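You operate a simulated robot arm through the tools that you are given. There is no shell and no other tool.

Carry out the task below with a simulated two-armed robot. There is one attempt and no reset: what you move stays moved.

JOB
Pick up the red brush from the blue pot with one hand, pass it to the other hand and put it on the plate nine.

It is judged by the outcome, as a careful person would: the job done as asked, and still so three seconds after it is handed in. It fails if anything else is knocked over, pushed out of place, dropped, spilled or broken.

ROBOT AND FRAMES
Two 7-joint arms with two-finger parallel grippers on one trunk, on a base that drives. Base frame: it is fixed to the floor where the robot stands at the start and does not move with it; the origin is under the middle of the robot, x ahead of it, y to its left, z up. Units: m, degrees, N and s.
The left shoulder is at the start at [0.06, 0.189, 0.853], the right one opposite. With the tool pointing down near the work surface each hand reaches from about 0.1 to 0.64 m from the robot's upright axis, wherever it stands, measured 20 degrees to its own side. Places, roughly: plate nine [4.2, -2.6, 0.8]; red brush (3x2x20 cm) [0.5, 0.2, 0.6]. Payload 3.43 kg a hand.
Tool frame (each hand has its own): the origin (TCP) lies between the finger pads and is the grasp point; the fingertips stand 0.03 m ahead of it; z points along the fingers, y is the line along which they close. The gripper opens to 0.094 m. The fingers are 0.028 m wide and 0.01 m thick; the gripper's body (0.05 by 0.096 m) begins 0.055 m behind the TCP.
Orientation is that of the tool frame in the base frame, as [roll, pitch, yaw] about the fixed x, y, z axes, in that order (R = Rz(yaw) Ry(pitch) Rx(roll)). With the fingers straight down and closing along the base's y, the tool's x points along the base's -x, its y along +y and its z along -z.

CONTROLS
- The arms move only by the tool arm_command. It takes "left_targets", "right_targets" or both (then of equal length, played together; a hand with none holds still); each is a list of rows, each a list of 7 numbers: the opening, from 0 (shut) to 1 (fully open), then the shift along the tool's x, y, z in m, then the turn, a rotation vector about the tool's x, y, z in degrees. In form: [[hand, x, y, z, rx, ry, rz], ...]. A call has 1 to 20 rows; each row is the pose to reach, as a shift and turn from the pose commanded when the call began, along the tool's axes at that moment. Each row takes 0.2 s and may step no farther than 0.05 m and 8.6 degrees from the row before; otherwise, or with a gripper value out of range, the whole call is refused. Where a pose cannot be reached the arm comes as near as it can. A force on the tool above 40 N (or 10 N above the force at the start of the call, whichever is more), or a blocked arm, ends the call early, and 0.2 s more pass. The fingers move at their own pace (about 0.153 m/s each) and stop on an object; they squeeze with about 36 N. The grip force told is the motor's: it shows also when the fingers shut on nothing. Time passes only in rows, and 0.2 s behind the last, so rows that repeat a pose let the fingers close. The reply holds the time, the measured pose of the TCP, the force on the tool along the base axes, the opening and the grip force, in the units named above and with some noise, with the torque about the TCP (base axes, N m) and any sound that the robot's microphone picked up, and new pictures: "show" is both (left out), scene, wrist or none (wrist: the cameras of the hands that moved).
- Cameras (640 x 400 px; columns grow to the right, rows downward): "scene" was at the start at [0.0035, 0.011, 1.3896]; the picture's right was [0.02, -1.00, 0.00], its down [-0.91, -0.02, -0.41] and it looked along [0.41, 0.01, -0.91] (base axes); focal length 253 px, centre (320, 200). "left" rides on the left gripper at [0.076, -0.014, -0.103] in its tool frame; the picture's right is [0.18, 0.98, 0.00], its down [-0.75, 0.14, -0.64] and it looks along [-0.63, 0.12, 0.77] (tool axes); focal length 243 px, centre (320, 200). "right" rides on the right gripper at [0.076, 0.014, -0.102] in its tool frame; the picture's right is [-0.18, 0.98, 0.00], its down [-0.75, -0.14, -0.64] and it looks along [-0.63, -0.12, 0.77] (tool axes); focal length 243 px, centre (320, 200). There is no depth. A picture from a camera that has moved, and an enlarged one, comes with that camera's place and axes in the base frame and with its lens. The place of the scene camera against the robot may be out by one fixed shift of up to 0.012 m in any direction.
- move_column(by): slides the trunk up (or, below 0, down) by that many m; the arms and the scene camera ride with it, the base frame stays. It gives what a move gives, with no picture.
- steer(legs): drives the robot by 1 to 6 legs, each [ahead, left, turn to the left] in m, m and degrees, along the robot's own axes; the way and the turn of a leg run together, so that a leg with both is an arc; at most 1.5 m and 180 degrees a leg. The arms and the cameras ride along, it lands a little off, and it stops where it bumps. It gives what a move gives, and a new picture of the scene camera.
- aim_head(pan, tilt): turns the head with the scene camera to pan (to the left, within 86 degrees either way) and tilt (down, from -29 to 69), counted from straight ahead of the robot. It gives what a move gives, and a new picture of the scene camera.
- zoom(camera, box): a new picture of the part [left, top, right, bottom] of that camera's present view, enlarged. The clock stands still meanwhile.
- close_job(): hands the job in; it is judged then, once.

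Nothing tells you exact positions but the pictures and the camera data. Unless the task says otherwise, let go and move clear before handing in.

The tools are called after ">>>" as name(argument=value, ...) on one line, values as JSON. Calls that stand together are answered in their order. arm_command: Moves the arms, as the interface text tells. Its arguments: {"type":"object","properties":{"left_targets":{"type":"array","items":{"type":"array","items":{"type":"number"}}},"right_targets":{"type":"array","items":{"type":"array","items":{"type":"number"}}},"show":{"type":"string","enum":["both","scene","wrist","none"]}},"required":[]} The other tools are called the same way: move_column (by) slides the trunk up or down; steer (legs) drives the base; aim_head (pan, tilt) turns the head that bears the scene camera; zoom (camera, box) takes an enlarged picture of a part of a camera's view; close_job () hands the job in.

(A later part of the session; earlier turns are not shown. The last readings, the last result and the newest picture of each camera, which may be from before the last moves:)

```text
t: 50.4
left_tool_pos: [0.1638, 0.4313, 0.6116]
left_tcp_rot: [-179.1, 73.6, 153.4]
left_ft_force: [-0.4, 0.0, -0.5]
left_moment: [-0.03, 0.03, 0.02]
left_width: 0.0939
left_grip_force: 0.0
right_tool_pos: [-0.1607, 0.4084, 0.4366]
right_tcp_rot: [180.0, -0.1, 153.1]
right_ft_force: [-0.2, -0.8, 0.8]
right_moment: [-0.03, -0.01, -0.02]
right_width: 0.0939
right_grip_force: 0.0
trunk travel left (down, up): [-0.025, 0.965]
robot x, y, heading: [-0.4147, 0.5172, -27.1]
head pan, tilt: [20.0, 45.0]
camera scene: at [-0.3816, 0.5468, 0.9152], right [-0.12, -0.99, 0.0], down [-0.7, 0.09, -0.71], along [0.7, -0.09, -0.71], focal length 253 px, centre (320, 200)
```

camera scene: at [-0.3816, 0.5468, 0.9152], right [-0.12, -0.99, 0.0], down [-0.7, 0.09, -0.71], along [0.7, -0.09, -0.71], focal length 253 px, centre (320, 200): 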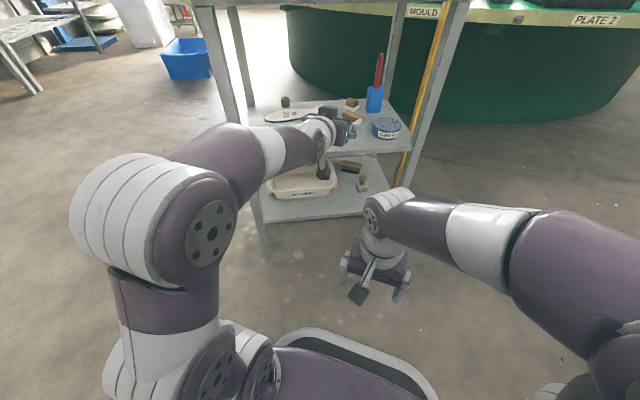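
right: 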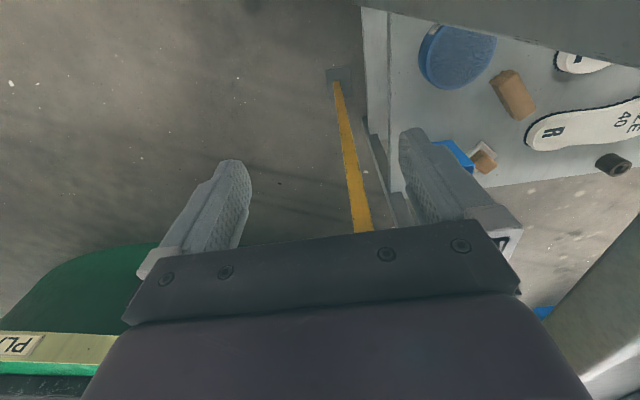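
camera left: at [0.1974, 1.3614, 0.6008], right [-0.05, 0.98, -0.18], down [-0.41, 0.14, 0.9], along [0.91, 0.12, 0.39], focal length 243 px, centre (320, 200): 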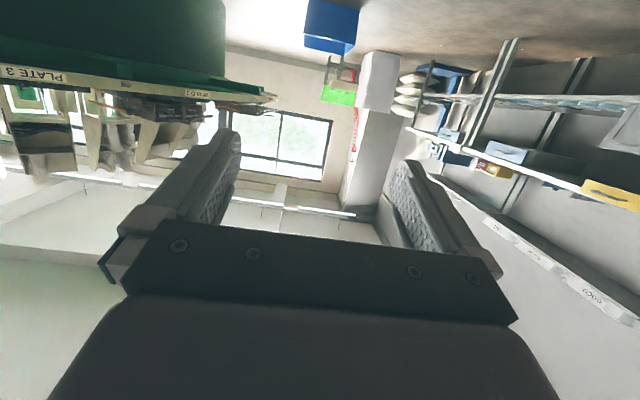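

Now the scene camera sees the pot and the red brush between the shelves. I level the head toward them and zoom in.

>>> aim_head(pan=10, tilt=22)

>>> zoom(camera="scene", box=[240, 100, 440, 300])

>>> zoom(camera="left", box=[0, 0, 640, 400])

```text
t: 51.2
left_tool_pos: [0.1646, 0.4312, 0.6118]
left_tcp_rot: [-179.0, 73.6, 153.5]
left_ft_force: [-0.3, -0.7, -0.2]
left_moment: [-0.05, -0.01, 0.01]
left_width: 0.094
left_grip_force: 0.1
right_tool_pos: [-0.1597, 0.4073, 0.4381]
right_tcp_rot: [-180.0, 0.1, 153.2]
right_ft_force: [0.3, -0.3, -0.6]
right_moment: [-0.02, -0.04, 0.01]
right_width: 0.0941
right_grip_force: 0.1
trunk travel left (down, up): [-0.025, 0.965]
robot x, y, heading: [-0.41, 0.5191, -27.0]
head pan, tilt: [10.0, 22.0]
camera scene: at [-0.3736, 0.5296, 0.9506], right [-0.29, -0.96, 0.0], down [-0.36, 0.11, -0.93], along [0.89, -0.27, -0.38], focal length 253 px, centre (320, 200)
```

scene: 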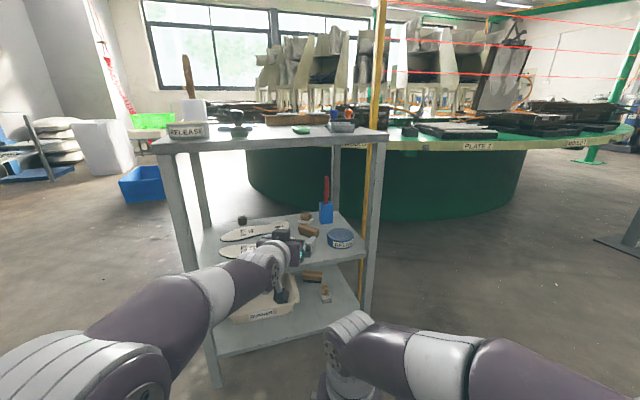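

```text
2.00 times, centred on (340, 200) of scene
camera zoom: at [-0.3736, 0.5296, 0.9506], right [-0.29, -0.96, 0.0], down [-0.36, 0.11, -0.93], along [0.89, -0.27, -0.38], focal length 505 px, centre (280, 200)
```

zoom: 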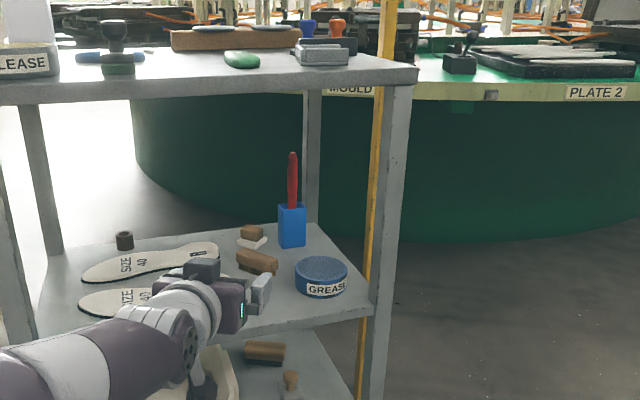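

```text
1.00 times, centred on (320, 200) of left (not enlarged: the box is as wide or as high as the picture)
camera zoom: at [0.0525, 0.4739, 0.5676], right [0.41, 0.9, -0.18], down [-0.29, 0.32, 0.9], along [0.87, -0.32, 0.39], focal length 243 px, centre (320, 200)
```

zoom: 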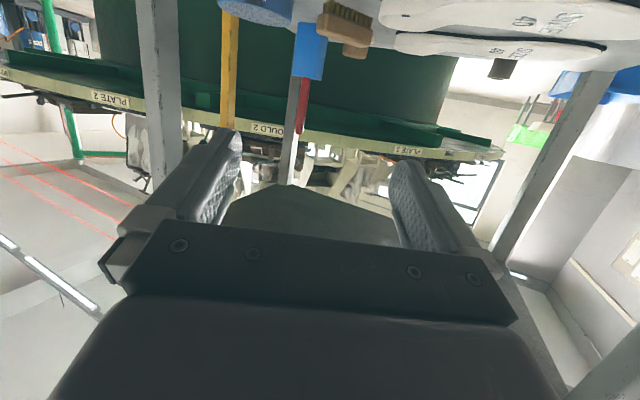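

Everything lines up: shelf z≈0.455, pot rim ≈0.545, brush top ≈0.65, top-shelf underside ≈0.83; the hand's line passes within ~2 cm of the brush. I drive ahead 0.27 m so the hand enters between the shelves.

>>> steer(legs=[[0.27, -0.01, 0]])

>>> zoom(camera="left", box=[0, 0, 640, 400])

>>> zoom(camera="scene", box=[200, 80, 500, 380])

```text
t: 53.1
left_tool_pos: [0.4006, 0.2997, 0.6111]
left_tcp_rot: [-179.1, 73.6, 153.3]
left_ft_force: [0.8, 1.0, 0.0]
left_moment: [0.03, -0.01, -0.02]
left_width: 0.0938
left_grip_force: 0.0
right_tool_pos: [0.077, 0.2763, 0.4366]
right_tcp_rot: [179.9, 0.0, 153.0]
right_ft_force: [-0.1, -0.6, -0.6]
right_moment: [-0.01, 0.01, 0.01]
right_width: 0.0937
right_grip_force: 0.0
trunk travel left (down, up): [-0.025, 0.965]
robot x, y, heading: [-0.1759, 0.389, -27.1]
head pan, tilt: [10.0, 22.0]
camera scene: at [-0.1369, 0.398, 0.9507], right [-0.29, -0.96, 0.0], down [-0.36, 0.11, -0.93], along [0.89, -0.27, -0.37], focal length 253 px, centre (320, 200)
```

scene: 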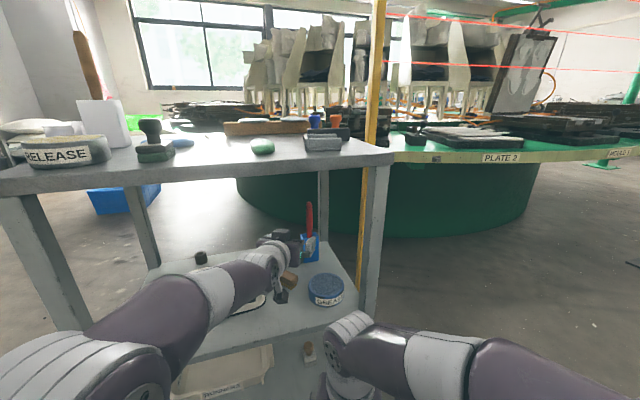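

```text
1.00 times, centred on (320, 200) of left (not enlarged: the box is as wide or as high as the picture)
camera zoom: at [0.2891, 0.3417, 0.5677], right [0.41, 0.89, -0.18], down [-0.29, 0.32, 0.9], along [0.87, -0.32, 0.39], focal length 243 px, centre (320, 200)
```

zoom: 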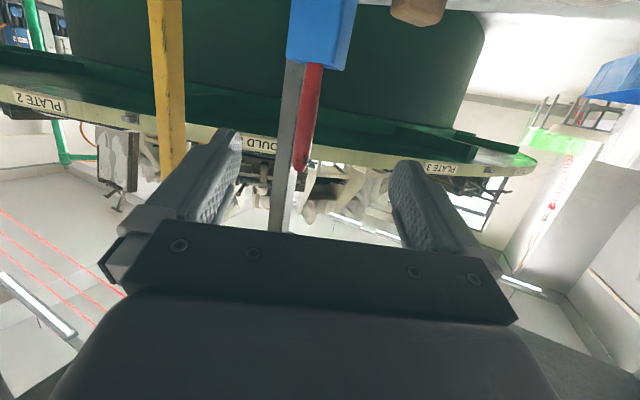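

```text
1.33 times, centred on (350, 230) of scene
camera zoom: at [-0.1369, 0.398, 0.9507], right [-0.29, -0.96, 0.0], down [-0.36, 0.11, -0.93], along [0.89, -0.27, -0.37], focal length 337 px, centre (280, 160)
```

zoom: 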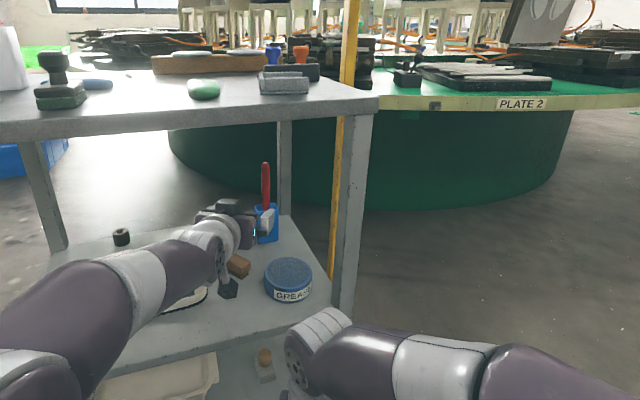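

The hand is under the top shelf, brush ~1 cm right of the hand's axis and roughly 0.12–0.17 m ahead. I zoom for a better reading.

>>> zoom(camera="left", box=[240, 0, 400, 200])

>>> zoom(camera="scene", box=[260, 180, 370, 300])

```text
2.00 times, centred on (320, 100) of left
camera zoom: at [0.2891, 0.3417, 0.5677], right [0.41, 0.89, -0.18], down [-0.29, 0.32, 0.9], along [0.87, -0.32, 0.39], focal length 485 px, centre (320, 400)
```

zoom: 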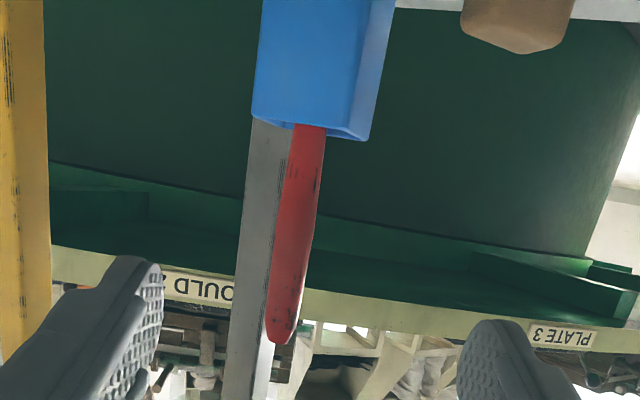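

```text
3.33 times, centred on (315, 240) of scene
camera zoom: at [-0.1369, 0.398, 0.9507], right [-0.29, -0.96, 0.0], down [-0.36, 0.11, -0.93], along [0.89, -0.27, -0.37], focal length 842 px, centre (337, 67)
```

zoom: 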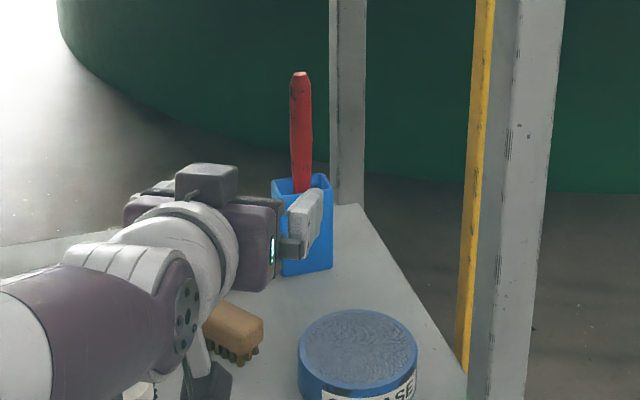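

Brush tip is at z≈0.65, handle ~2 cm wide, slightly right of the hand's axis. I move the left hand forward 9 cm with a 1 cm correction to the right, then look again.

>>> arm_command(left_targets=[[1, -0.0059, -0.0033, 0.0295, 0, 0, 0], [1, -0.0118, -0.0067, 0.0591, 0, 0, 0], [1, -0.0177, -0.01, 0.0886, 0, 0, 0]], show="both")

>>> zoom(camera="scene", box=[260, 180, 370, 300])

```text
t: 54.0
left_tool_pos: [0.4759, 0.2473, 0.6031]
left_tcp_rot: [-179.2, 73.7, 153.3]
left_ft_force: [0.1, 0.2, 0.4]
left_moment: [-0.03, -0.01, 0.04]
left_width: 0.094
left_grip_force: 0.0
right_tool_pos: [0.0764, 0.277, 0.4375]
right_tcp_rot: [-179.9, 0.1, 153.0]
right_ft_force: [-0.3, 0.6, -0.7]
right_moment: [-0.01, 0.01, -0.02]
right_width: 0.0939
right_grip_force: 0.0
trunk travel left (down, up): [-0.025, 0.965]
robot x, y, heading: [-0.1785, 0.3886, -27.1]
head pan, tilt: [10.0, 22.0]
camera scene: at [-0.137, 0.3981, 0.9507], right [-0.29, -0.96, 0.0], down [-0.36, 0.11, -0.93], along [0.89, -0.27, -0.37], focal length 253 px, centre (320, 200)
camera left: at [0.3647, 0.2904, 0.5584], right [0.41, 0.89, -0.18], down [-0.29, 0.32, 0.9], along [0.86, -0.32, 0.39], focal length 243 px, centre (320, 200)
```

scene: 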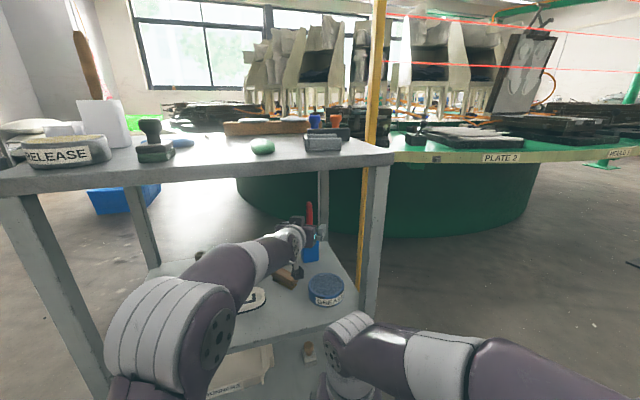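
left: 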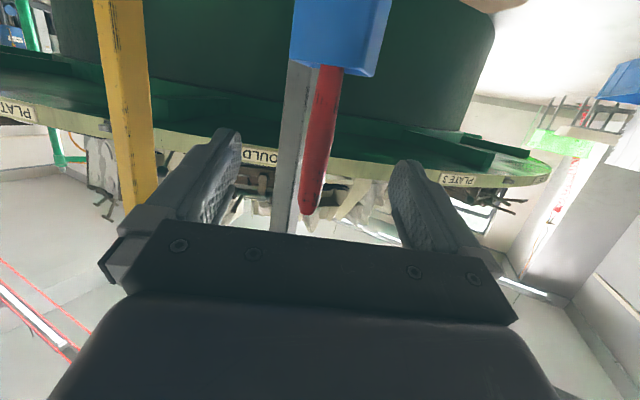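

```text
3.33 times, centred on (315, 240) of scene
camera zoom: at [-0.137, 0.3981, 0.9507], right [-0.29, -0.96, 0.0], down [-0.36, 0.11, -0.93], along [0.89, -0.27, -0.37], focal length 842 px, centre (337, 67)
```

zoom: 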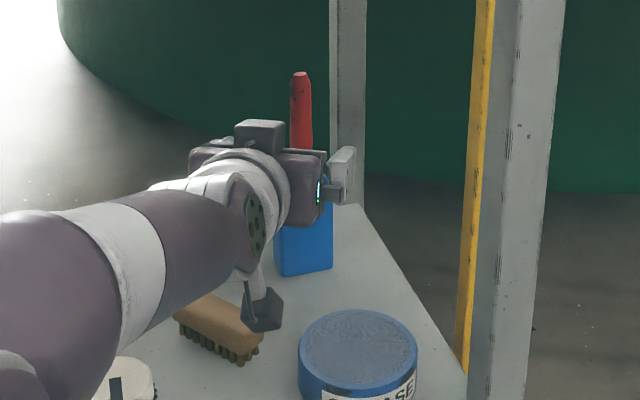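

The two wrist views put the brush about 0.069 m ahead, centred within 2 mm between the fingers. I advance by that and check before closing.

>>> arm_command(left_targets=[[1, -0.0065, 0.0003, 0.0221, 0, 0, 0], [1, -0.013, 0.0006, 0.0441, 0, 0, 0], [1, -0.0194, 0.001, 0.0662, 0, 0, 0]], show="both")

>>> zoom(camera="scene", box=[260, 180, 370, 300])

```text
t: 54.8
left_tool_pos: [0.5374, 0.2164, 0.6043]
left_tcp_rot: [-179.1, 73.6, 153.4]
left_ft_force: [-0.4, 0.5, 0.7]
left_moment: [0.04, 0.04, 0.0]
left_width: 0.0939
left_grip_force: 0.1
right_tool_pos: [0.0761, 0.2763, 0.4379]
right_tcp_rot: [180.0, 0.0, 153.1]
right_ft_force: [-0.6, -0.6, -0.1]
right_moment: [0.03, -0.02, -0.01]
right_width: 0.094
right_grip_force: 0.1
trunk travel left (down, up): [-0.025, 0.965]
robot x, y, heading: [-0.1782, 0.3876, -27.1]
head pan, tilt: [10.0, 22.0]
camera scene: at [-0.1369, 0.3981, 0.9507], right [-0.29, -0.96, 0.0], down [-0.36, 0.11, -0.93], along [0.89, -0.27, -0.37], focal length 253 px, centre (320, 200)
camera left: at [0.4263, 0.2591, 0.5598], right [0.41, 0.89, -0.18], down [-0.29, 0.32, 0.9], along [0.86, -0.32, 0.39], focal length 243 px, centre (320, 200)
```

scene: 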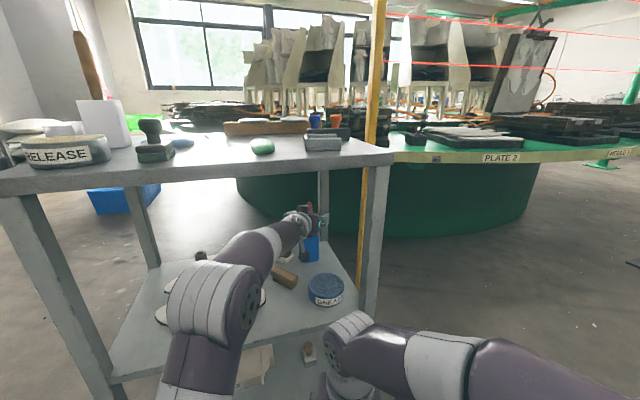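
left: 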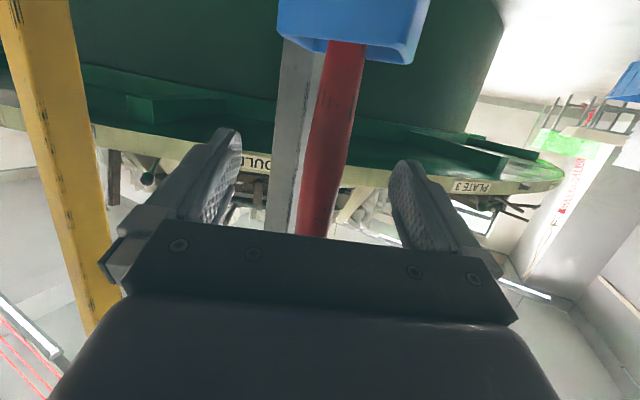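

```text
3.33 times, centred on (315, 240) of scene
camera zoom: at [-0.1369, 0.3981, 0.9507], right [-0.29, -0.96, 0.0], down [-0.36, 0.11, -0.93], along [0.89, -0.27, -0.37], focal length 842 px, centre (337, 67)
```

zoom: 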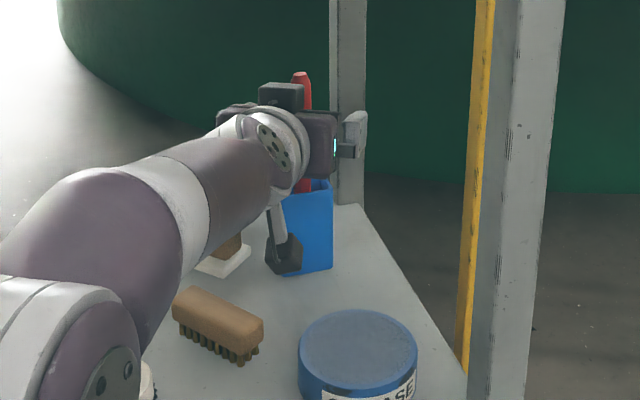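

The brush passes between the pads right at the grasp point. I close the left gripper.

>>> arm_command(left_targets=[[0, 0, 0, 0, 0, 0, 0], [0, 0, 0, 0, 0, 0, 0], [0, 0, 0, 0, 0, 0, 0], [0, 0, 0, 0, 0, 0, 0]], show="wrist")

```text
t: 55.8
left_tool_pos: [0.5373, 0.2177, 0.604]
left_tcp_rot: [-179.0, 73.7, 153.3]
left_ft_force: [1.2, 0.6, 0.4]
left_moment: [0.03, -0.05, -0.01]
left_width: 0.023
left_grip_force: 35.9
right_tool_pos: [0.0772, 0.2772, 0.4386]
right_tcp_rot: [179.9, 0.1, 153.0]
right_ft_force: [0.0, 0.4, 0.6]
right_moment: [-0.02, -0.01, 0.0]
right_width: 0.0943
right_grip_force: 0.0
trunk travel left (down, up): [-0.025, 0.965]
robot x, y, heading: [-0.1745, 0.388, -27.0]
head pan, tilt: [10.0, 22.0]
camera left: at [0.426, 0.2591, 0.5594], right [0.41, 0.89, -0.18], down [-0.29, 0.32, 0.9], along [0.86, -0.32, 0.39], focal length 243 px, centre (320, 200)
```

left: 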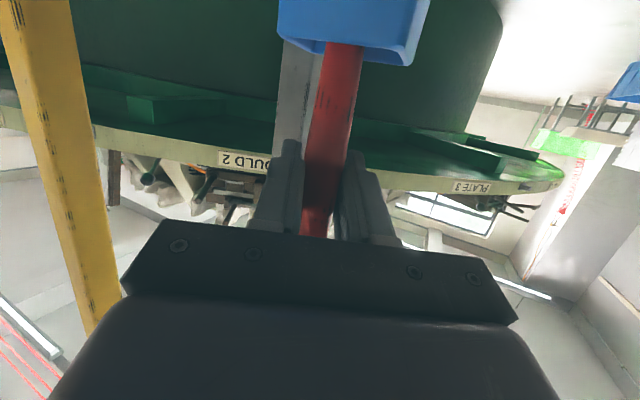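

The brush is held (width 0.023 m, 36 N). I lift straight up by 5 cm first and check that the pot stays.

>>> arm_command(left_targets=[[0, -0.016, 0, -0.0047, 0, 0, 0], [0, -0.032, 0, -0.0094, 0, 0, 0], [0, -0.048, 0, -0.014, 0, 0, 0]], show="both")

>>> zoom(camera="scene", box=[260, 150, 370, 300])

```text
t: 56.5
left_tool_pos: [0.5378, 0.2199, 0.6383]
left_tcp_rot: [-179.8, 73.8, 153.4]
left_ft_force: [0.7, 0.1, -0.8]
left_moment: [0.0, -0.02, -0.03]
left_width: 0.0231
left_grip_force: 36.0
left hand out of reach, approached as far as the arm can: row 1, 2, 3
right_tool_pos: [0.0761, 0.2758, 0.437]
right_tcp_rot: [179.9, 0.0, 153.0]
right_ft_force: [0.5, 0.6, 0.5]
right_moment: [-0.01, -0.01, 0.01]
right_width: 0.094
right_grip_force: 0.1
trunk travel left (down, up): [-0.025, 0.965]
robot x, y, heading: [-0.176, 0.3898, -26.9]
head pan, tilt: [10.0, 22.0]
camera scene: at [-0.1367, 0.398, 0.9507], right [-0.29, -0.96, 0.0], down [-0.36, 0.11, -0.93], along [0.89, -0.27, -0.37], focal length 253 px, centre (320, 200)
camera left: at [0.4249, 0.2612, 0.5943], right [0.39, 0.9, -0.18], down [-0.3, 0.31, 0.9], along [0.87, -0.3, 0.39], focal length 243 px, centre (320, 200)
```

scene: 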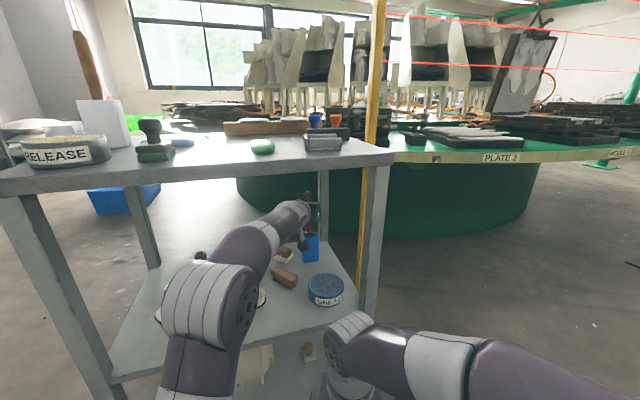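
left: 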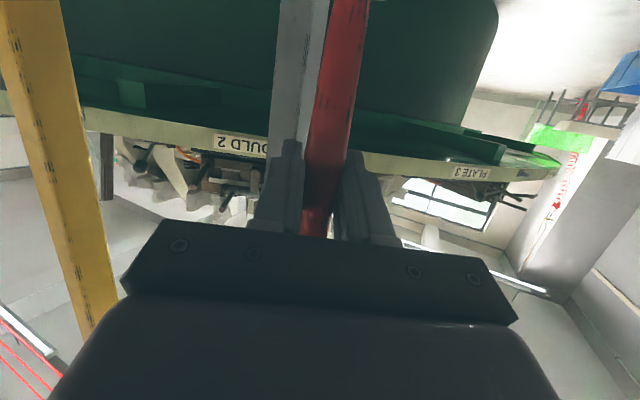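

```text
2.67 times, centred on (315, 225) of scene
camera zoom: at [-0.1367, 0.398, 0.9507], right [-0.29, -0.96, 0.0], down [-0.36, 0.11, -0.93], along [0.89, -0.27, -0.37], focal length 674 px, centre (333, 133)
```

zoom: 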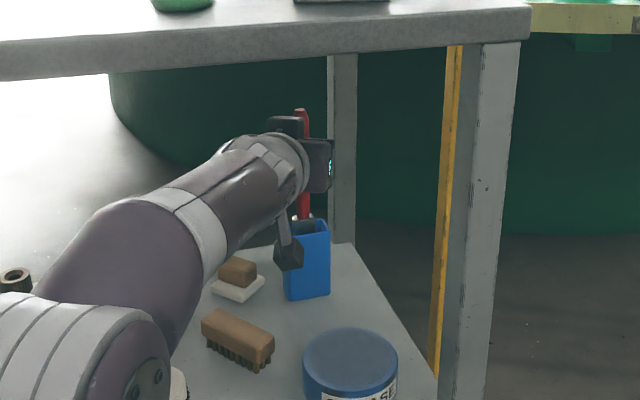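

The arm is at its reach limit, but the brush already rose ~3.4 cm and the pot stayed in place. I lift the rest with the trunk (there's room: brush tip to ~0.76, shelf underside ~0.83).

>>> move_column(by=0.07)

>>> zoom(camera="scene", box=[220, 130, 420, 330])

>>> zoom(camera="left", box=[0, 0, 640, 400])

```text
t: 57.6
left_tool_pos: [0.5359, 0.2204, 0.7075]
left_tcp_rot: [180.0, 73.9, 153.5]
left_ft_force: [0.3, -0.3, -1.0]
left_moment: [0.04, 0.0, 0.0]
left_width: 0.0233
left_grip_force: 36.0
right_tool_pos: [0.0758, 0.2755, 0.5075]
right_tcp_rot: [179.9, 0.0, 153.0]
right_ft_force: [-0.1, -0.3, 0.4]
right_moment: [0.02, 0.05, 0.0]
right_width: 0.0941
right_grip_force: 0.1
trunk travel left (down, up): [-0.095, 0.895]
robot x, y, heading: [-0.1779, 0.3897, -26.9]
head pan, tilt: [10.0, 22.0]
```

```text
2.00 times, centred on (320, 230) of scene
camera zoom: at [-0.1366, 0.398, 1.0206], right [-0.29, -0.96, 0.0], down [-0.36, 0.11, -0.93], along [0.89, -0.27, -0.37], focal length 505 px, centre (320, 140)
```

zoom: 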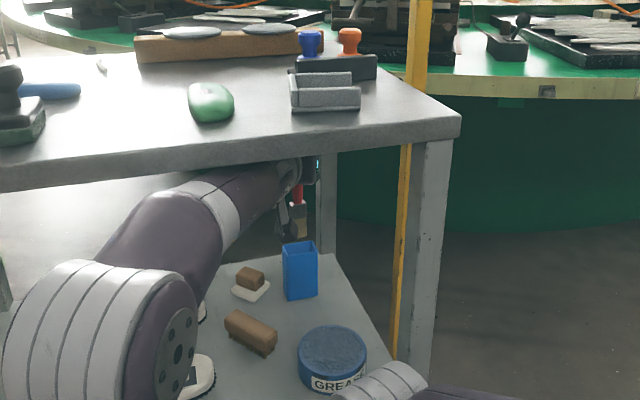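

```text
1.00 times, centred on (320, 200) of left (not enlarged: the box is as wide or as high as the picture)
camera zoom: at [0.425, 0.2612, 0.6642], right [0.39, 0.9, -0.18], down [-0.3, 0.31, 0.9], along [0.87, -0.3, 0.39], focal length 243 px, centre (320, 200)
```

zoom: 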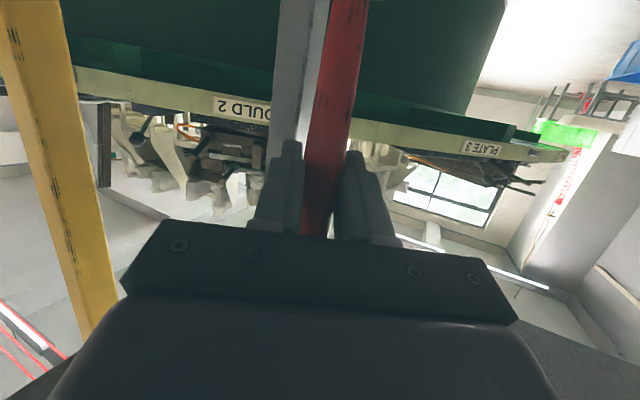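

The pot stays put and the brush (with its brown ferrule end) is above it. I zoom in to judge the clearance between brush bottom and pot rim.

>>> zoom(camera="scene", box=[275, 190, 345, 250])

```text
6.67 times, centred on (310, 220) of scene
camera zoom: at [-0.1366, 0.398, 1.0206], right [-0.29, -0.96, 0.0], down [-0.36, 0.11, -0.93], along [0.89, -0.27, -0.37], focal length 1685 px, centre (387, 67)
```

zoom: 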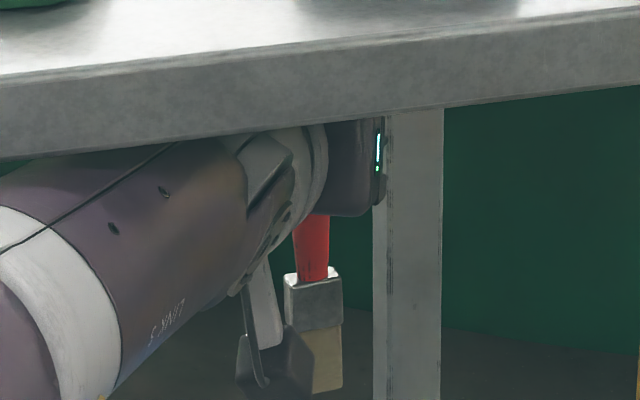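

Brush bottom is at z≈0.57, about 2 cm above the rim and well above the tin. I back straight out along my heading.

>>> steer(legs=[[-0.45, 0, 0]])

>>> zoom(camera="scene", box=[160, 100, 480, 320])

```text
t: 60.4
left_tool_pos: [0.1326, 0.4234, 0.708]
left_tcp_rot: [-180.0, 73.7, 153.1]
left_ft_force: [0.6, -0.2, 0.0]
left_moment: [0.0, 0.0, -0.05]
left_width: 0.023
left_grip_force: 35.3
right_tool_pos: [-0.328, 0.4816, 0.5081]
right_tcp_rot: [-180.0, 0.0, 152.8]
right_ft_force: [0.4, -0.1, 0.9]
right_moment: [-0.02, 0.01, -0.01]
right_width: 0.0941
right_grip_force: 0.1
trunk travel left (down, up): [-0.095, 0.895]
robot x, y, heading: [-0.578, 0.5952, -27.3]
head pan, tilt: [10.0, 22.0]
camera scene: at [-0.5401, 0.6045, 1.0207], right [-0.3, -0.95, 0.0], down [-0.36, 0.11, -0.93], along [0.89, -0.28, -0.37], focal length 253 px, centre (320, 200)
```

scene: 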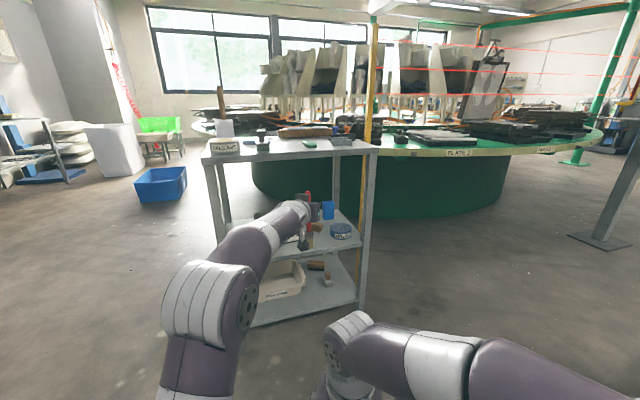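

```text
1.82 times, centred on (320, 210) of scene
camera zoom: at [-0.5401, 0.6045, 1.0207], right [-0.3, -0.95, 0.0], down [-0.36, 0.11, -0.93], along [0.89, -0.28, -0.37], focal length 460 px, centre (320, 182)
```

zoom: 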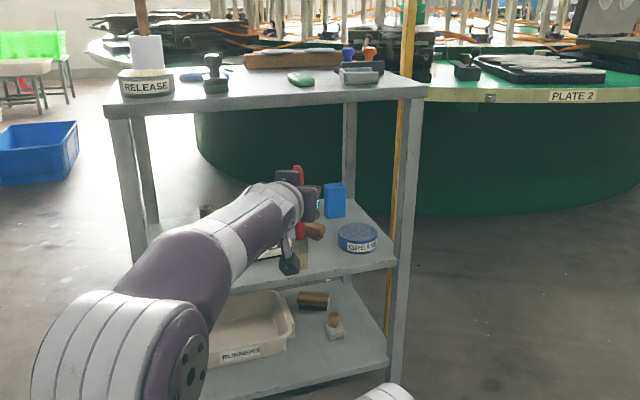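

Brush extracted and the pot still upright in place. Now, in open space, I raise the trunk and bring the left hand (with the brush) back toward me for the hand-over.

>>> move_column(by=0.25)

>>> arm_command(left_targets=[[0, 0.025, -0.006, -0.025, 0, 0, 0], [0, 0.05, -0.012, -0.05, 0, 0, 0], [0, 0.0751, -0.018, -0.0751, 0, 0, 0], [0, 0.1001, -0.024, -0.1001, 0, 0, 0], [0, 0.1251, -0.03, -0.1251, 0, 0, 0], [0, 0.1502, -0.036, -0.1502, 0, 0, 0], [0, 0.1752, -0.042, -0.1752, 0, 0, 0], [0, 0.2002, -0.048, -0.2002, 0, 0, 0], [0, 0.2252, -0.054, -0.2252, 0, 0, 0], [0, 0.2503, -0.06, -0.2503, 0, 0, 0]], show="both")

```text
t: 62.9
left_tool_pos: [0.1331, 0.4237, 0.9587]
left_tcp_rot: [-180.0, 73.8, 153.2]
left_ft_force: [-0.7, 0.0, -0.9]
left_moment: [0.0, 0.0, 0.02]
left_width: 0.0231
left_grip_force: 35.4
right_tool_pos: [-0.3273, 0.4819, 0.7572]
right_tcp_rot: [179.9, 0.0, 152.7]
right_ft_force: [-0.1, 0.1, -0.1]
right_moment: [0.01, -0.01, -0.01]
right_width: 0.094
right_grip_force: 0.1
trunk travel left (down, up): [-0.345, 0.645]
robot x, y, heading: [-0.5787, 0.5957, -27.5]
head pan, tilt: [10.0, 22.0]
```

```text
t: 65.1
left_tool_pos: [-0.173, 0.5114, 0.7869]
left_tcp_rot: [180.0, 73.9, 153.0]
left_ft_force: [-0.2, 0.5, -1.1]
left_moment: [0.0, 0.0, -0.01]
left_width: 0.0228
left_grip_force: 35.8
left hand out of reach, approached as far as the arm can: row 1
right_tool_pos: [-0.3277, 0.4825, 0.7575]
right_tcp_rot: [179.9, 0.1, 152.8]
right_ft_force: [0.1, -1.2, 1.1]
right_moment: [-0.01, -0.01, -0.02]
right_width: 0.094
right_grip_force: 0.0
trunk travel left (down, up): [-0.345, 0.645]
robot x, y, heading: [-0.5779, 0.5922, -27.3]
head pan, tilt: [10.0, 22.0]
camera scene: at [-0.5404, 0.6046, 1.2707], right [-0.3, -0.95, 0.0], down [-0.36, 0.11, -0.93], along [0.89, -0.28, -0.37], focal length 253 px, centre (320, 200)
camera left: at [-0.2836, 0.553, 0.7423], right [0.4, 0.9, -0.18], down [-0.3, 0.31, 0.9], along [0.87, -0.31, 0.39], focal length 243 px, centre (320, 200)
```

scene: 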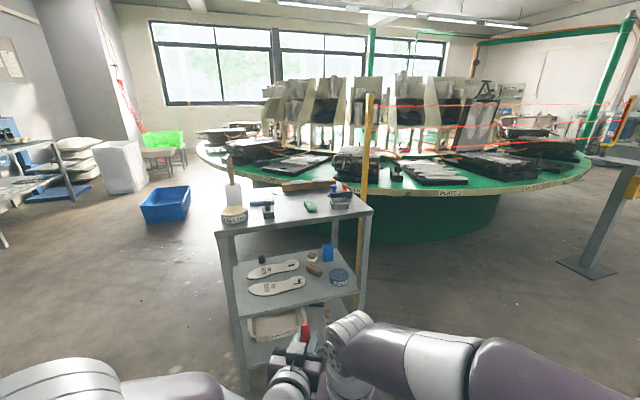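
left: 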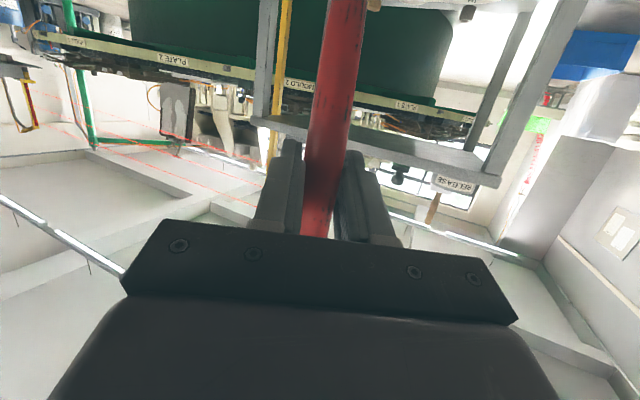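

The left hand with the brush is now close in; the right hand is quite near it. I look down first, then move the right hand away to the right.

>>> aim_head(pan=0, tilt=60)

```text
t: 66.2
left_tool_pos: [-0.1711, 0.5114, 0.7872]
left_tcp_rot: [180.0, 73.7, 153.2]
left_ft_force: [-0.1, 0.6, -1.3]
left_moment: [-0.03, 0.01, 0.0]
left_width: 0.0229
left_grip_force: 36.4
right_tool_pos: [-0.3282, 0.4822, 0.7581]
right_tcp_rot: [-180.0, 0.0, 152.7]
right_ft_force: [-0.3, 0.4, 0.6]
right_moment: [0.01, 0.03, 0.01]
right_width: 0.0941
right_grip_force: 0.1
trunk travel left (down, up): [-0.345, 0.645]
robot x, y, heading: [-0.5814, 0.5901, -27.2]
head pan, tilt: [0.0, 60.0]
camera scene: at [-0.5696, 0.6016, 1.2158], right [-0.46, -0.89, 0.0], down [-0.77, 0.4, -0.5], along [0.45, -0.23, -0.87], focal length 253 px, centre (320, 200)
```

scene: 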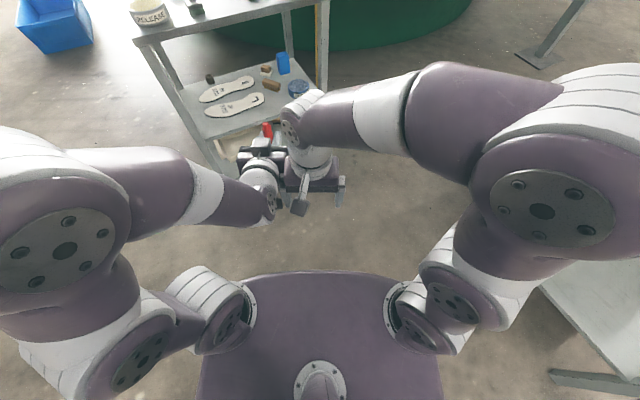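

The hands sit side by side with little gap. I move the right hand to the right by 0.2 m, then a bit forward.

>>> arm_command(right_targets=[[1, 0, -0.035, 0, 0, 0, 0], [1, 0, -0.07, 0, 0, 0, 0], [1, 0, -0.105, 0, 0, 0, 0], [1, 0, -0.14, 0, 0, 0, 0], [1, -0.02, -0.17, 0, 0, 0, 0], [1, -0.05, -0.2, 0, 0, 0, 0], [1, -0.09, -0.22, 0, 0, 0, 0]], show="scene")

```text
t: 67.8
left_tool_pos: [-0.1717, 0.5114, 0.7866]
left_tcp_rot: [-179.9, 73.8, 153.1]
left_ft_force: [0.4, 0.3, -1.4]
left_moment: [0.06, 0.02, -0.01]
left_width: 0.0232
left_grip_force: 36.1
right_tool_pos: [-0.3477, 0.2447, 0.7557]
right_tcp_rot: [-180.0, 0.0, 152.8]
right_ft_force: [-1.0, 0.1, 0.8]
right_moment: [0.02, 0.01, 0.03]
right_width: 0.094
right_grip_force: 0.1
trunk travel left (down, up): [-0.345, 0.645]
robot x, y, heading: [-0.5811, 0.5922, -27.4]
head pan, tilt: [0.0, 60.0]
camera scene: at [-0.5693, 0.6011, 1.2157], right [-0.46, -0.89, 0.0], down [-0.77, 0.4, -0.5], along [0.44, -0.23, -0.87], focal length 253 px, centre (320, 200)
```

scene: 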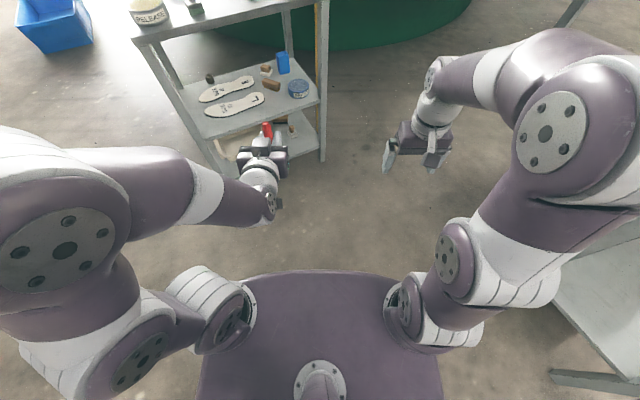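

Now I pitch the right hand up so its fingers point forward (camera below), moving a bit forward and to the hand-over height.

>>> arm_command(right_targets=[[1, -0.007, 0, 0.002, 0, -8.2, 0], [1, -0.014, 0, 0.004, 0, -16.4, 0], [1, -0.022, 0, 0.006, 0, -24.6, 0], [1, -0.029, 0, 0.008, 0, -32.8, 0], [1, -0.036, 0, 0.01, 0, -41, 0], [1, -0.043, 0, 0.012, 0, -49.2, 0], [1, -0.05, 0, 0.014, 0, -57.4, 0], [1, -0.058, 0, 0.015, 0, -65.6, 0], [1, -0.065, 0, 0.017, 0, -73.8, 0], [1, -0.072, 0, 0.018, 0, -82, 0], [1, -0.08, 0, 0.019, 0, -90, 0]], show="both")

```text
t: 70.2
left_tool_pos: [-0.1715, 0.5107, 0.7867]
left_tcp_rot: [-180.0, 73.8, 153.2]
left_ft_force: [0.6, 0.4, -1.1]
left_moment: [-0.01, -0.01, -0.01]
left_width: 0.023
left_grip_force: 36.3
right_tool_pos: [-0.2773, 0.2088, 0.7389]
right_tcp_rot: [12.0, 90.0, -15.3]
right_ft_force: [0.5, 0.6, -0.1]
right_moment: [-0.02, 0.0, 0.01]
right_width: 0.0937
right_grip_force: 0.0
right hand out of reach, approached as far as the arm can: row 6
trunk travel left (down, up): [-0.345, 0.645]
robot x, y, heading: [-0.5839, 0.5931, -27.5]
head pan, tilt: [0.0, 60.0]
camera scene: at [-0.5694, 0.6013, 1.2158], right [-0.46, -0.89, 0.0], down [-0.77, 0.4, -0.5], along [0.44, -0.23, -0.87], focal length 253 px, centre (320, 200)
camera right: at [-0.3624, 0.269, 0.662], right [0.45, 0.87, 0.18], down [-0.64, 0.17, 0.75], along [0.63, -0.46, 0.63], focal length 243 px, centre (320, 200)
```

scene: 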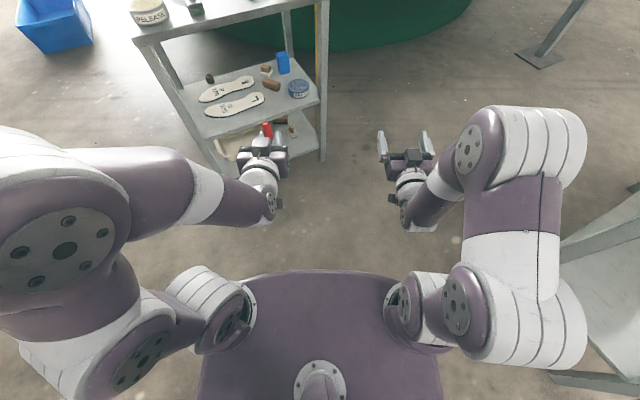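
right: 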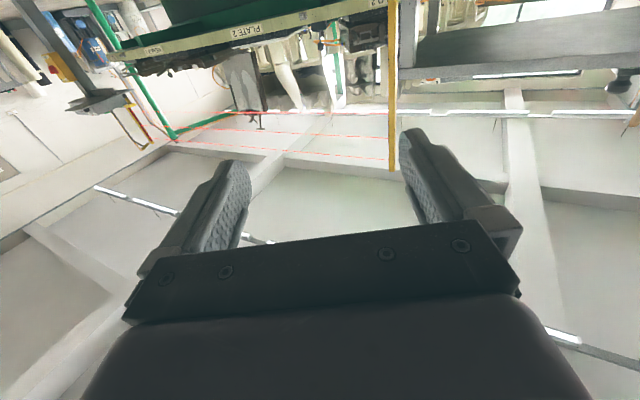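

Right hand now points straight ahead with the camera below. Next I yaw it about 80° to the left while moving it closer to the brush line.

>>> arm_command(right_targets=[[1, 0, 0.015, -0.006, -8, 0, 0], [1, 0, 0.03, -0.012, -16, 0, 0], [1, 0, 0.045, -0.018, -24, 0, 0], [1, 0, 0.06, -0.024, -32, 0, 0], [1, 0, 0.075, -0.03, -40, 0, 0], [1, 0, 0.09, -0.036, -48, 0, 0], [1, 0, 0.105, -0.042, -56, 0, 0], [1, 0, 0.12, -0.048, -64, 0, 0], [1, 0, 0.13, -0.05, -72, 0, 0], [1, 0, 0.14, -0.05, -80, 0, 0]], show="both")

```text
t: 72.4
left_tool_pos: [-0.1715, 0.5099, 0.7862]
left_tcp_rot: [-180.0, 73.8, 153.2]
left_ft_force: [1.0, 0.3, -0.2]
left_moment: [-0.02, -0.03, -0.02]
left_width: 0.0229
left_grip_force: 36.0
right_tool_pos: [-0.2577, 0.3548, 0.738]
right_tcp_rot: [161.1, 90.0, -146.0]
right_ft_force: [-0.4, -0.7, -1.2]
right_moment: [0.0, 0.04, 0.0]
right_width: 0.094
right_grip_force: 0.1
trunk travel left (down, up): [-0.345, 0.645]
robot x, y, heading: [-0.5806, 0.595, -27.4]
head pan, tilt: [0.0, 60.0]
camera scene: at [-0.5694, 0.6014, 1.2158], right [-0.46, -0.89, 0.0], down [-0.77, 0.4, -0.5], along [0.44, -0.23, -0.87], focal length 253 px, centre (320, 200)
camera right: at [-0.3314, 0.2836, 0.6625], right [-0.78, 0.59, 0.18], down [-0.28, -0.6, 0.75], along [0.56, 0.54, 0.63], focal length 243 px, centre (320, 200)
```

scene: 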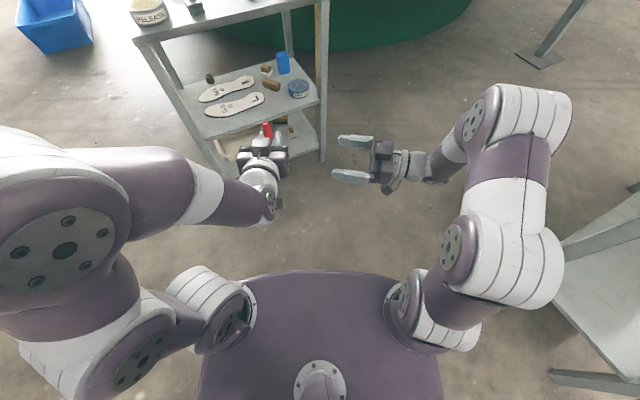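
right: 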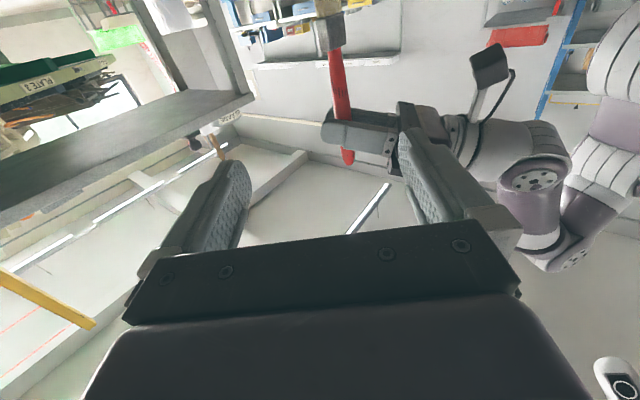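

The right camera clearly shows the left hand holding the brush; the brush is ~0.175 m ahead of the right TCP and 1.9 cm to its +y side, with free handle below the left fingers at my height. I move in 9 cm with the lateral correction and recheck.

>>> arm_command(right_targets=[[1, 0, 0.0065, 0.03, 0, 0, 0], [1, 0, 0.013, 0.06, 0, 0, 0], [1, 0, 0.019, 0.09, 0, 0, 0]], show="both")

>>> zoom(camera="right", box=[200, 0, 500, 200])

```text
t: 73.2
left_tool_pos: [-0.1711, 0.5112, 0.7875]
left_tcp_rot: [-179.9, 73.8, 153.3]
left_ft_force: [0.3, 0.7, -1.2]
left_moment: [0.02, -0.01, -0.02]
left_width: 0.0229
left_grip_force: 36.1
right_tool_pos: [-0.2199, 0.4423, 0.7391]
right_tcp_rot: [-169.0, 89.9, -116.0]
right_ft_force: [0.6, -0.5, -0.4]
right_moment: [-0.01, 0.03, 0.01]
right_width: 0.0941
right_grip_force: 0.0
trunk travel left (down, up): [-0.345, 0.645]
robot x, y, heading: [-0.5799, 0.594, -27.5]
head pan, tilt: [0.0, 60.0]
camera scene: at [-0.5695, 0.6017, 1.2158], right [-0.46, -0.89, 0.0], down [-0.77, 0.4, -0.5], along [0.44, -0.23, -0.87], focal length 253 px, centre (320, 200)
camera right: at [-0.2926, 0.3683, 0.6628], right [-0.78, 0.59, 0.18], down [-0.28, -0.6, 0.75], along [0.56, 0.54, 0.63], focal length 243 px, centre (320, 200)
```

scene: 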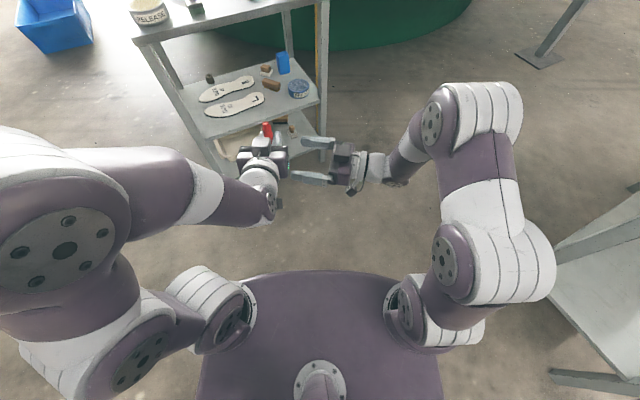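
right: 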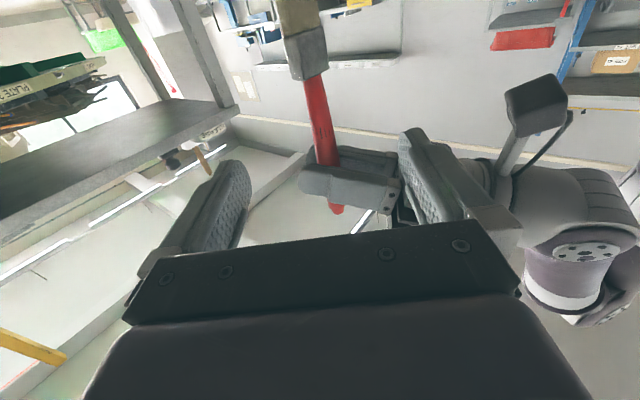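

```text
2.00 times, centred on (350, 100) of right
camera zoom: at [-0.2926, 0.3683, 0.6628], right [-0.78, 0.59, 0.18], down [-0.28, -0.6, 0.75], along [0.56, 0.54, 0.63], focal length 485 px, centre (260, 400)
```

zoom: 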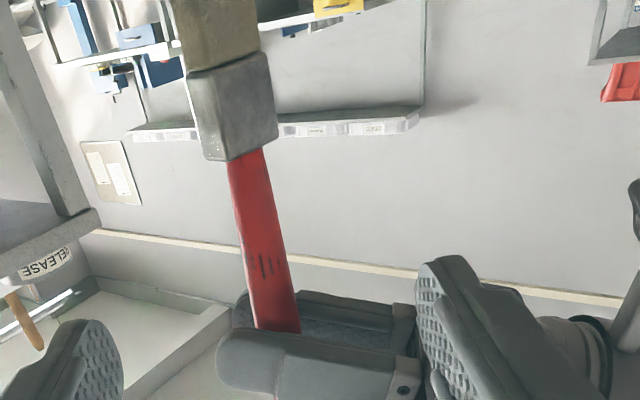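

Aligned: the brush handle is centred between the right fingers and about 0.085 m ahead. I advance 7 cm (slightly lower) so the handle sits near the fingertips, then check before closing.

>>> arm_command(right_targets=[[1, 0.002, 0, 0.025, 0, 0, 0], [1, 0.004, 0, 0.05, 0, 0, 0], [1, 0.005, 0, 0.07, 0, 0, 0]], show="both")

>>> zoom(camera="scene", box=[220, 90, 400, 220])

```text
t: 74.0
left_tool_pos: [-0.1724, 0.5115, 0.7861]
left_tcp_rot: [-179.9, 73.8, 153.2]
left_ft_force: [0.5, -0.3, 0.6]
left_moment: [0.0, -0.01, -0.01]
left_width: 0.0232
left_grip_force: 36.0
right_tool_pos: [-0.1769, 0.4969, 0.7337]
right_tcp_rot: [-14.5, 90.0, 38.4]
right_ft_force: [-0.3, -0.1, 0.7]
right_moment: [-0.02, 0.0, -0.01]
right_width: 0.094
right_grip_force: 0.1
trunk travel left (down, up): [-0.345, 0.645]
robot x, y, heading: [-0.5817, 0.5964, -27.4]
head pan, tilt: [0.0, 60.0]
camera scene: at [-0.5695, 0.6017, 1.2158], right [-0.46, -0.89, 0.0], down [-0.77, 0.4, -0.5], along [0.44, -0.23, -0.87], focal length 253 px, centre (320, 200)
camera right: at [-0.2506, 0.4247, 0.6576], right [-0.78, 0.6, 0.18], down [-0.28, -0.6, 0.75], along [0.56, 0.54, 0.63], focal length 243 px, centre (320, 200)
```

scene: 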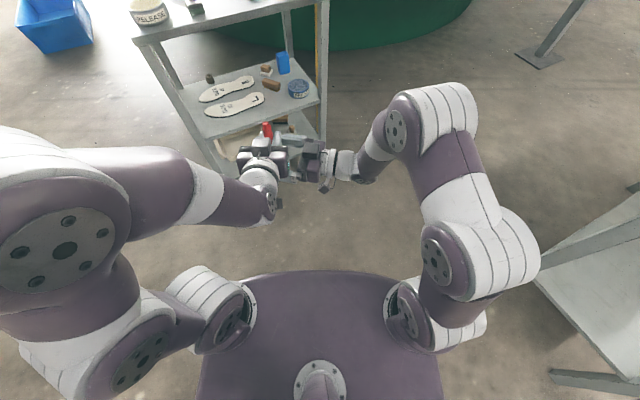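
right: 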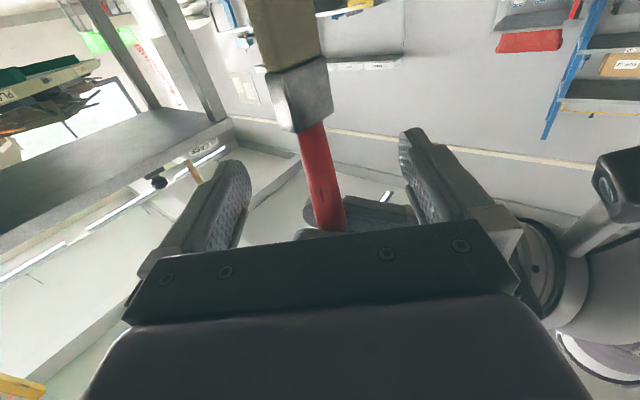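

```text
3.08 times, centred on (310, 155) of scene
camera zoom: at [-0.5695, 0.6017, 1.2158], right [-0.46, -0.89, 0.0], down [-0.77, 0.4, -0.5], along [0.44, -0.23, -0.87], focal length 778 px, centre (351, 338)
```

zoom: 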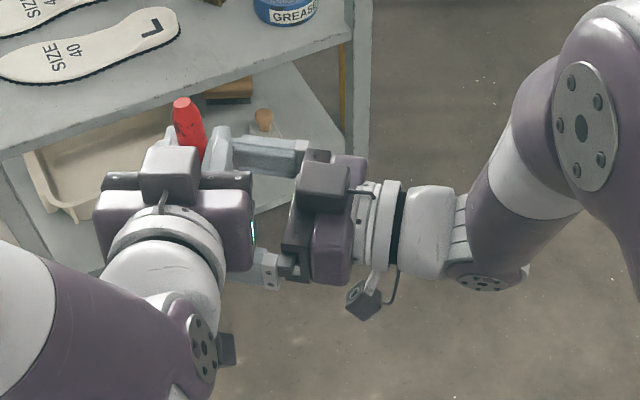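

The handle lies centred between the right fingers, below the left fingers. I close the right gripper while the left keeps holding.

>>> arm_command(right_targets=[[0, 0, 0, 0, 0, 0, 0], [0, 0, 0, 0, 0, 0, 0], [0, 0, 0, 0, 0, 0, 0], [0, 0, 0, 0, 0, 0, 0]], show="wrist")

```text
t: 75.0
left_tool_pos: [-0.171, 0.5113, 0.7873]
left_tcp_rot: [-179.9, 73.8, 153.2]
left_ft_force: [3.1, -4.2, -2.5]
left_moment: [-0.05, -0.14, -0.13]
left_width: 0.0231
left_grip_force: 35.7
right_tool_pos: [-0.1784, 0.497, 0.7333]
right_tcp_rot: [-94.0, 89.9, -41.2]
right_ft_force: [-3.3, 4.7, 1.4]
right_moment: [-0.15, -0.01, 0.19]
right_width: 0.016
right_grip_force: 35.3
trunk travel left (down, up): [-0.345, 0.645]
robot x, y, heading: [-0.5801, 0.5955, -27.3]
head pan, tilt: [0.0, 60.0]
camera right: at [-0.2508, 0.4245, 0.6578], right [-0.78, 0.59, 0.18], down [-0.28, -0.6, 0.75], along [0.56, 0.54, 0.63], focal length 243 px, centre (320, 200)
```

right: 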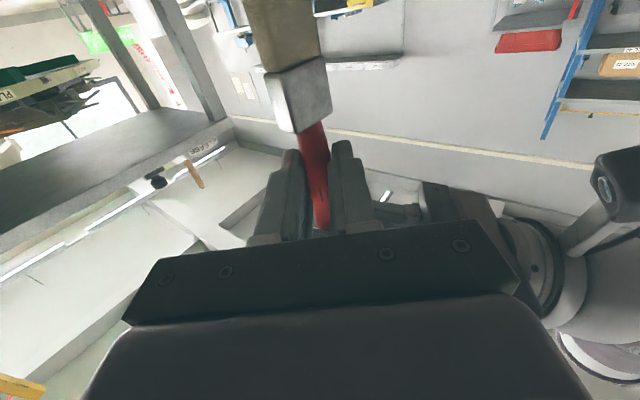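

Right hand holds the handle (0.016 m wide, 35 N). Now the left hand opens halfway, and after a check retreats backwards.

>>> arm_command(left_targets=[[0.5, 0, 0, 0, 0, 0, 0], [0.5, 0, 0, 0, 0, 0, 0], [0.5, 0, 0, 0, 0, 0, 0]], show="wrist")

```text
t: 75.8
left_tool_pos: [-0.1709, 0.5112, 0.7869]
left_tcp_rot: [180.0, 73.8, 153.1]
left_ft_force: [-0.4, 0.0, -0.1]
left_moment: [0.01, 0.01, 0.02]
left_width: 0.0474
left_grip_force: 0.2
right_tool_pos: [-0.1769, 0.4966, 0.7338]
right_tcp_rot: [71.1, 90.0, 123.8]
right_ft_force: [0.3, -0.6, 0.1]
right_moment: [0.01, 0.0, 0.02]
right_width: 0.0162
right_grip_force: 36.2
trunk travel left (down, up): [-0.345, 0.645]
robot x, y, heading: [-0.5811, 0.5922, -27.0]
head pan, tilt: [0.0, 60.0]
camera left: at [-0.2832, 0.5527, 0.7424], right [0.4, 0.9, -0.18], down [-0.3, 0.31, 0.9], along [0.87, -0.31, 0.39], focal length 243 px, centre (320, 200)
```

left: 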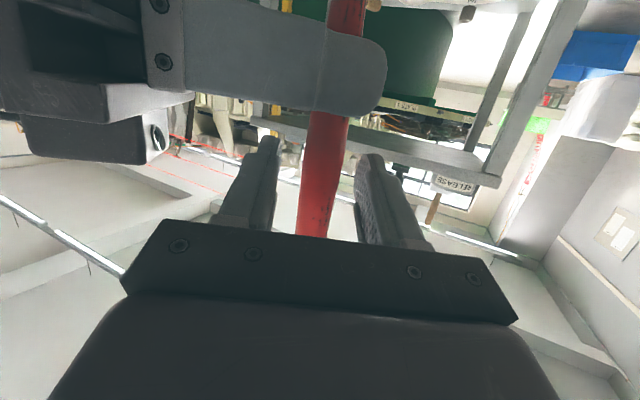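

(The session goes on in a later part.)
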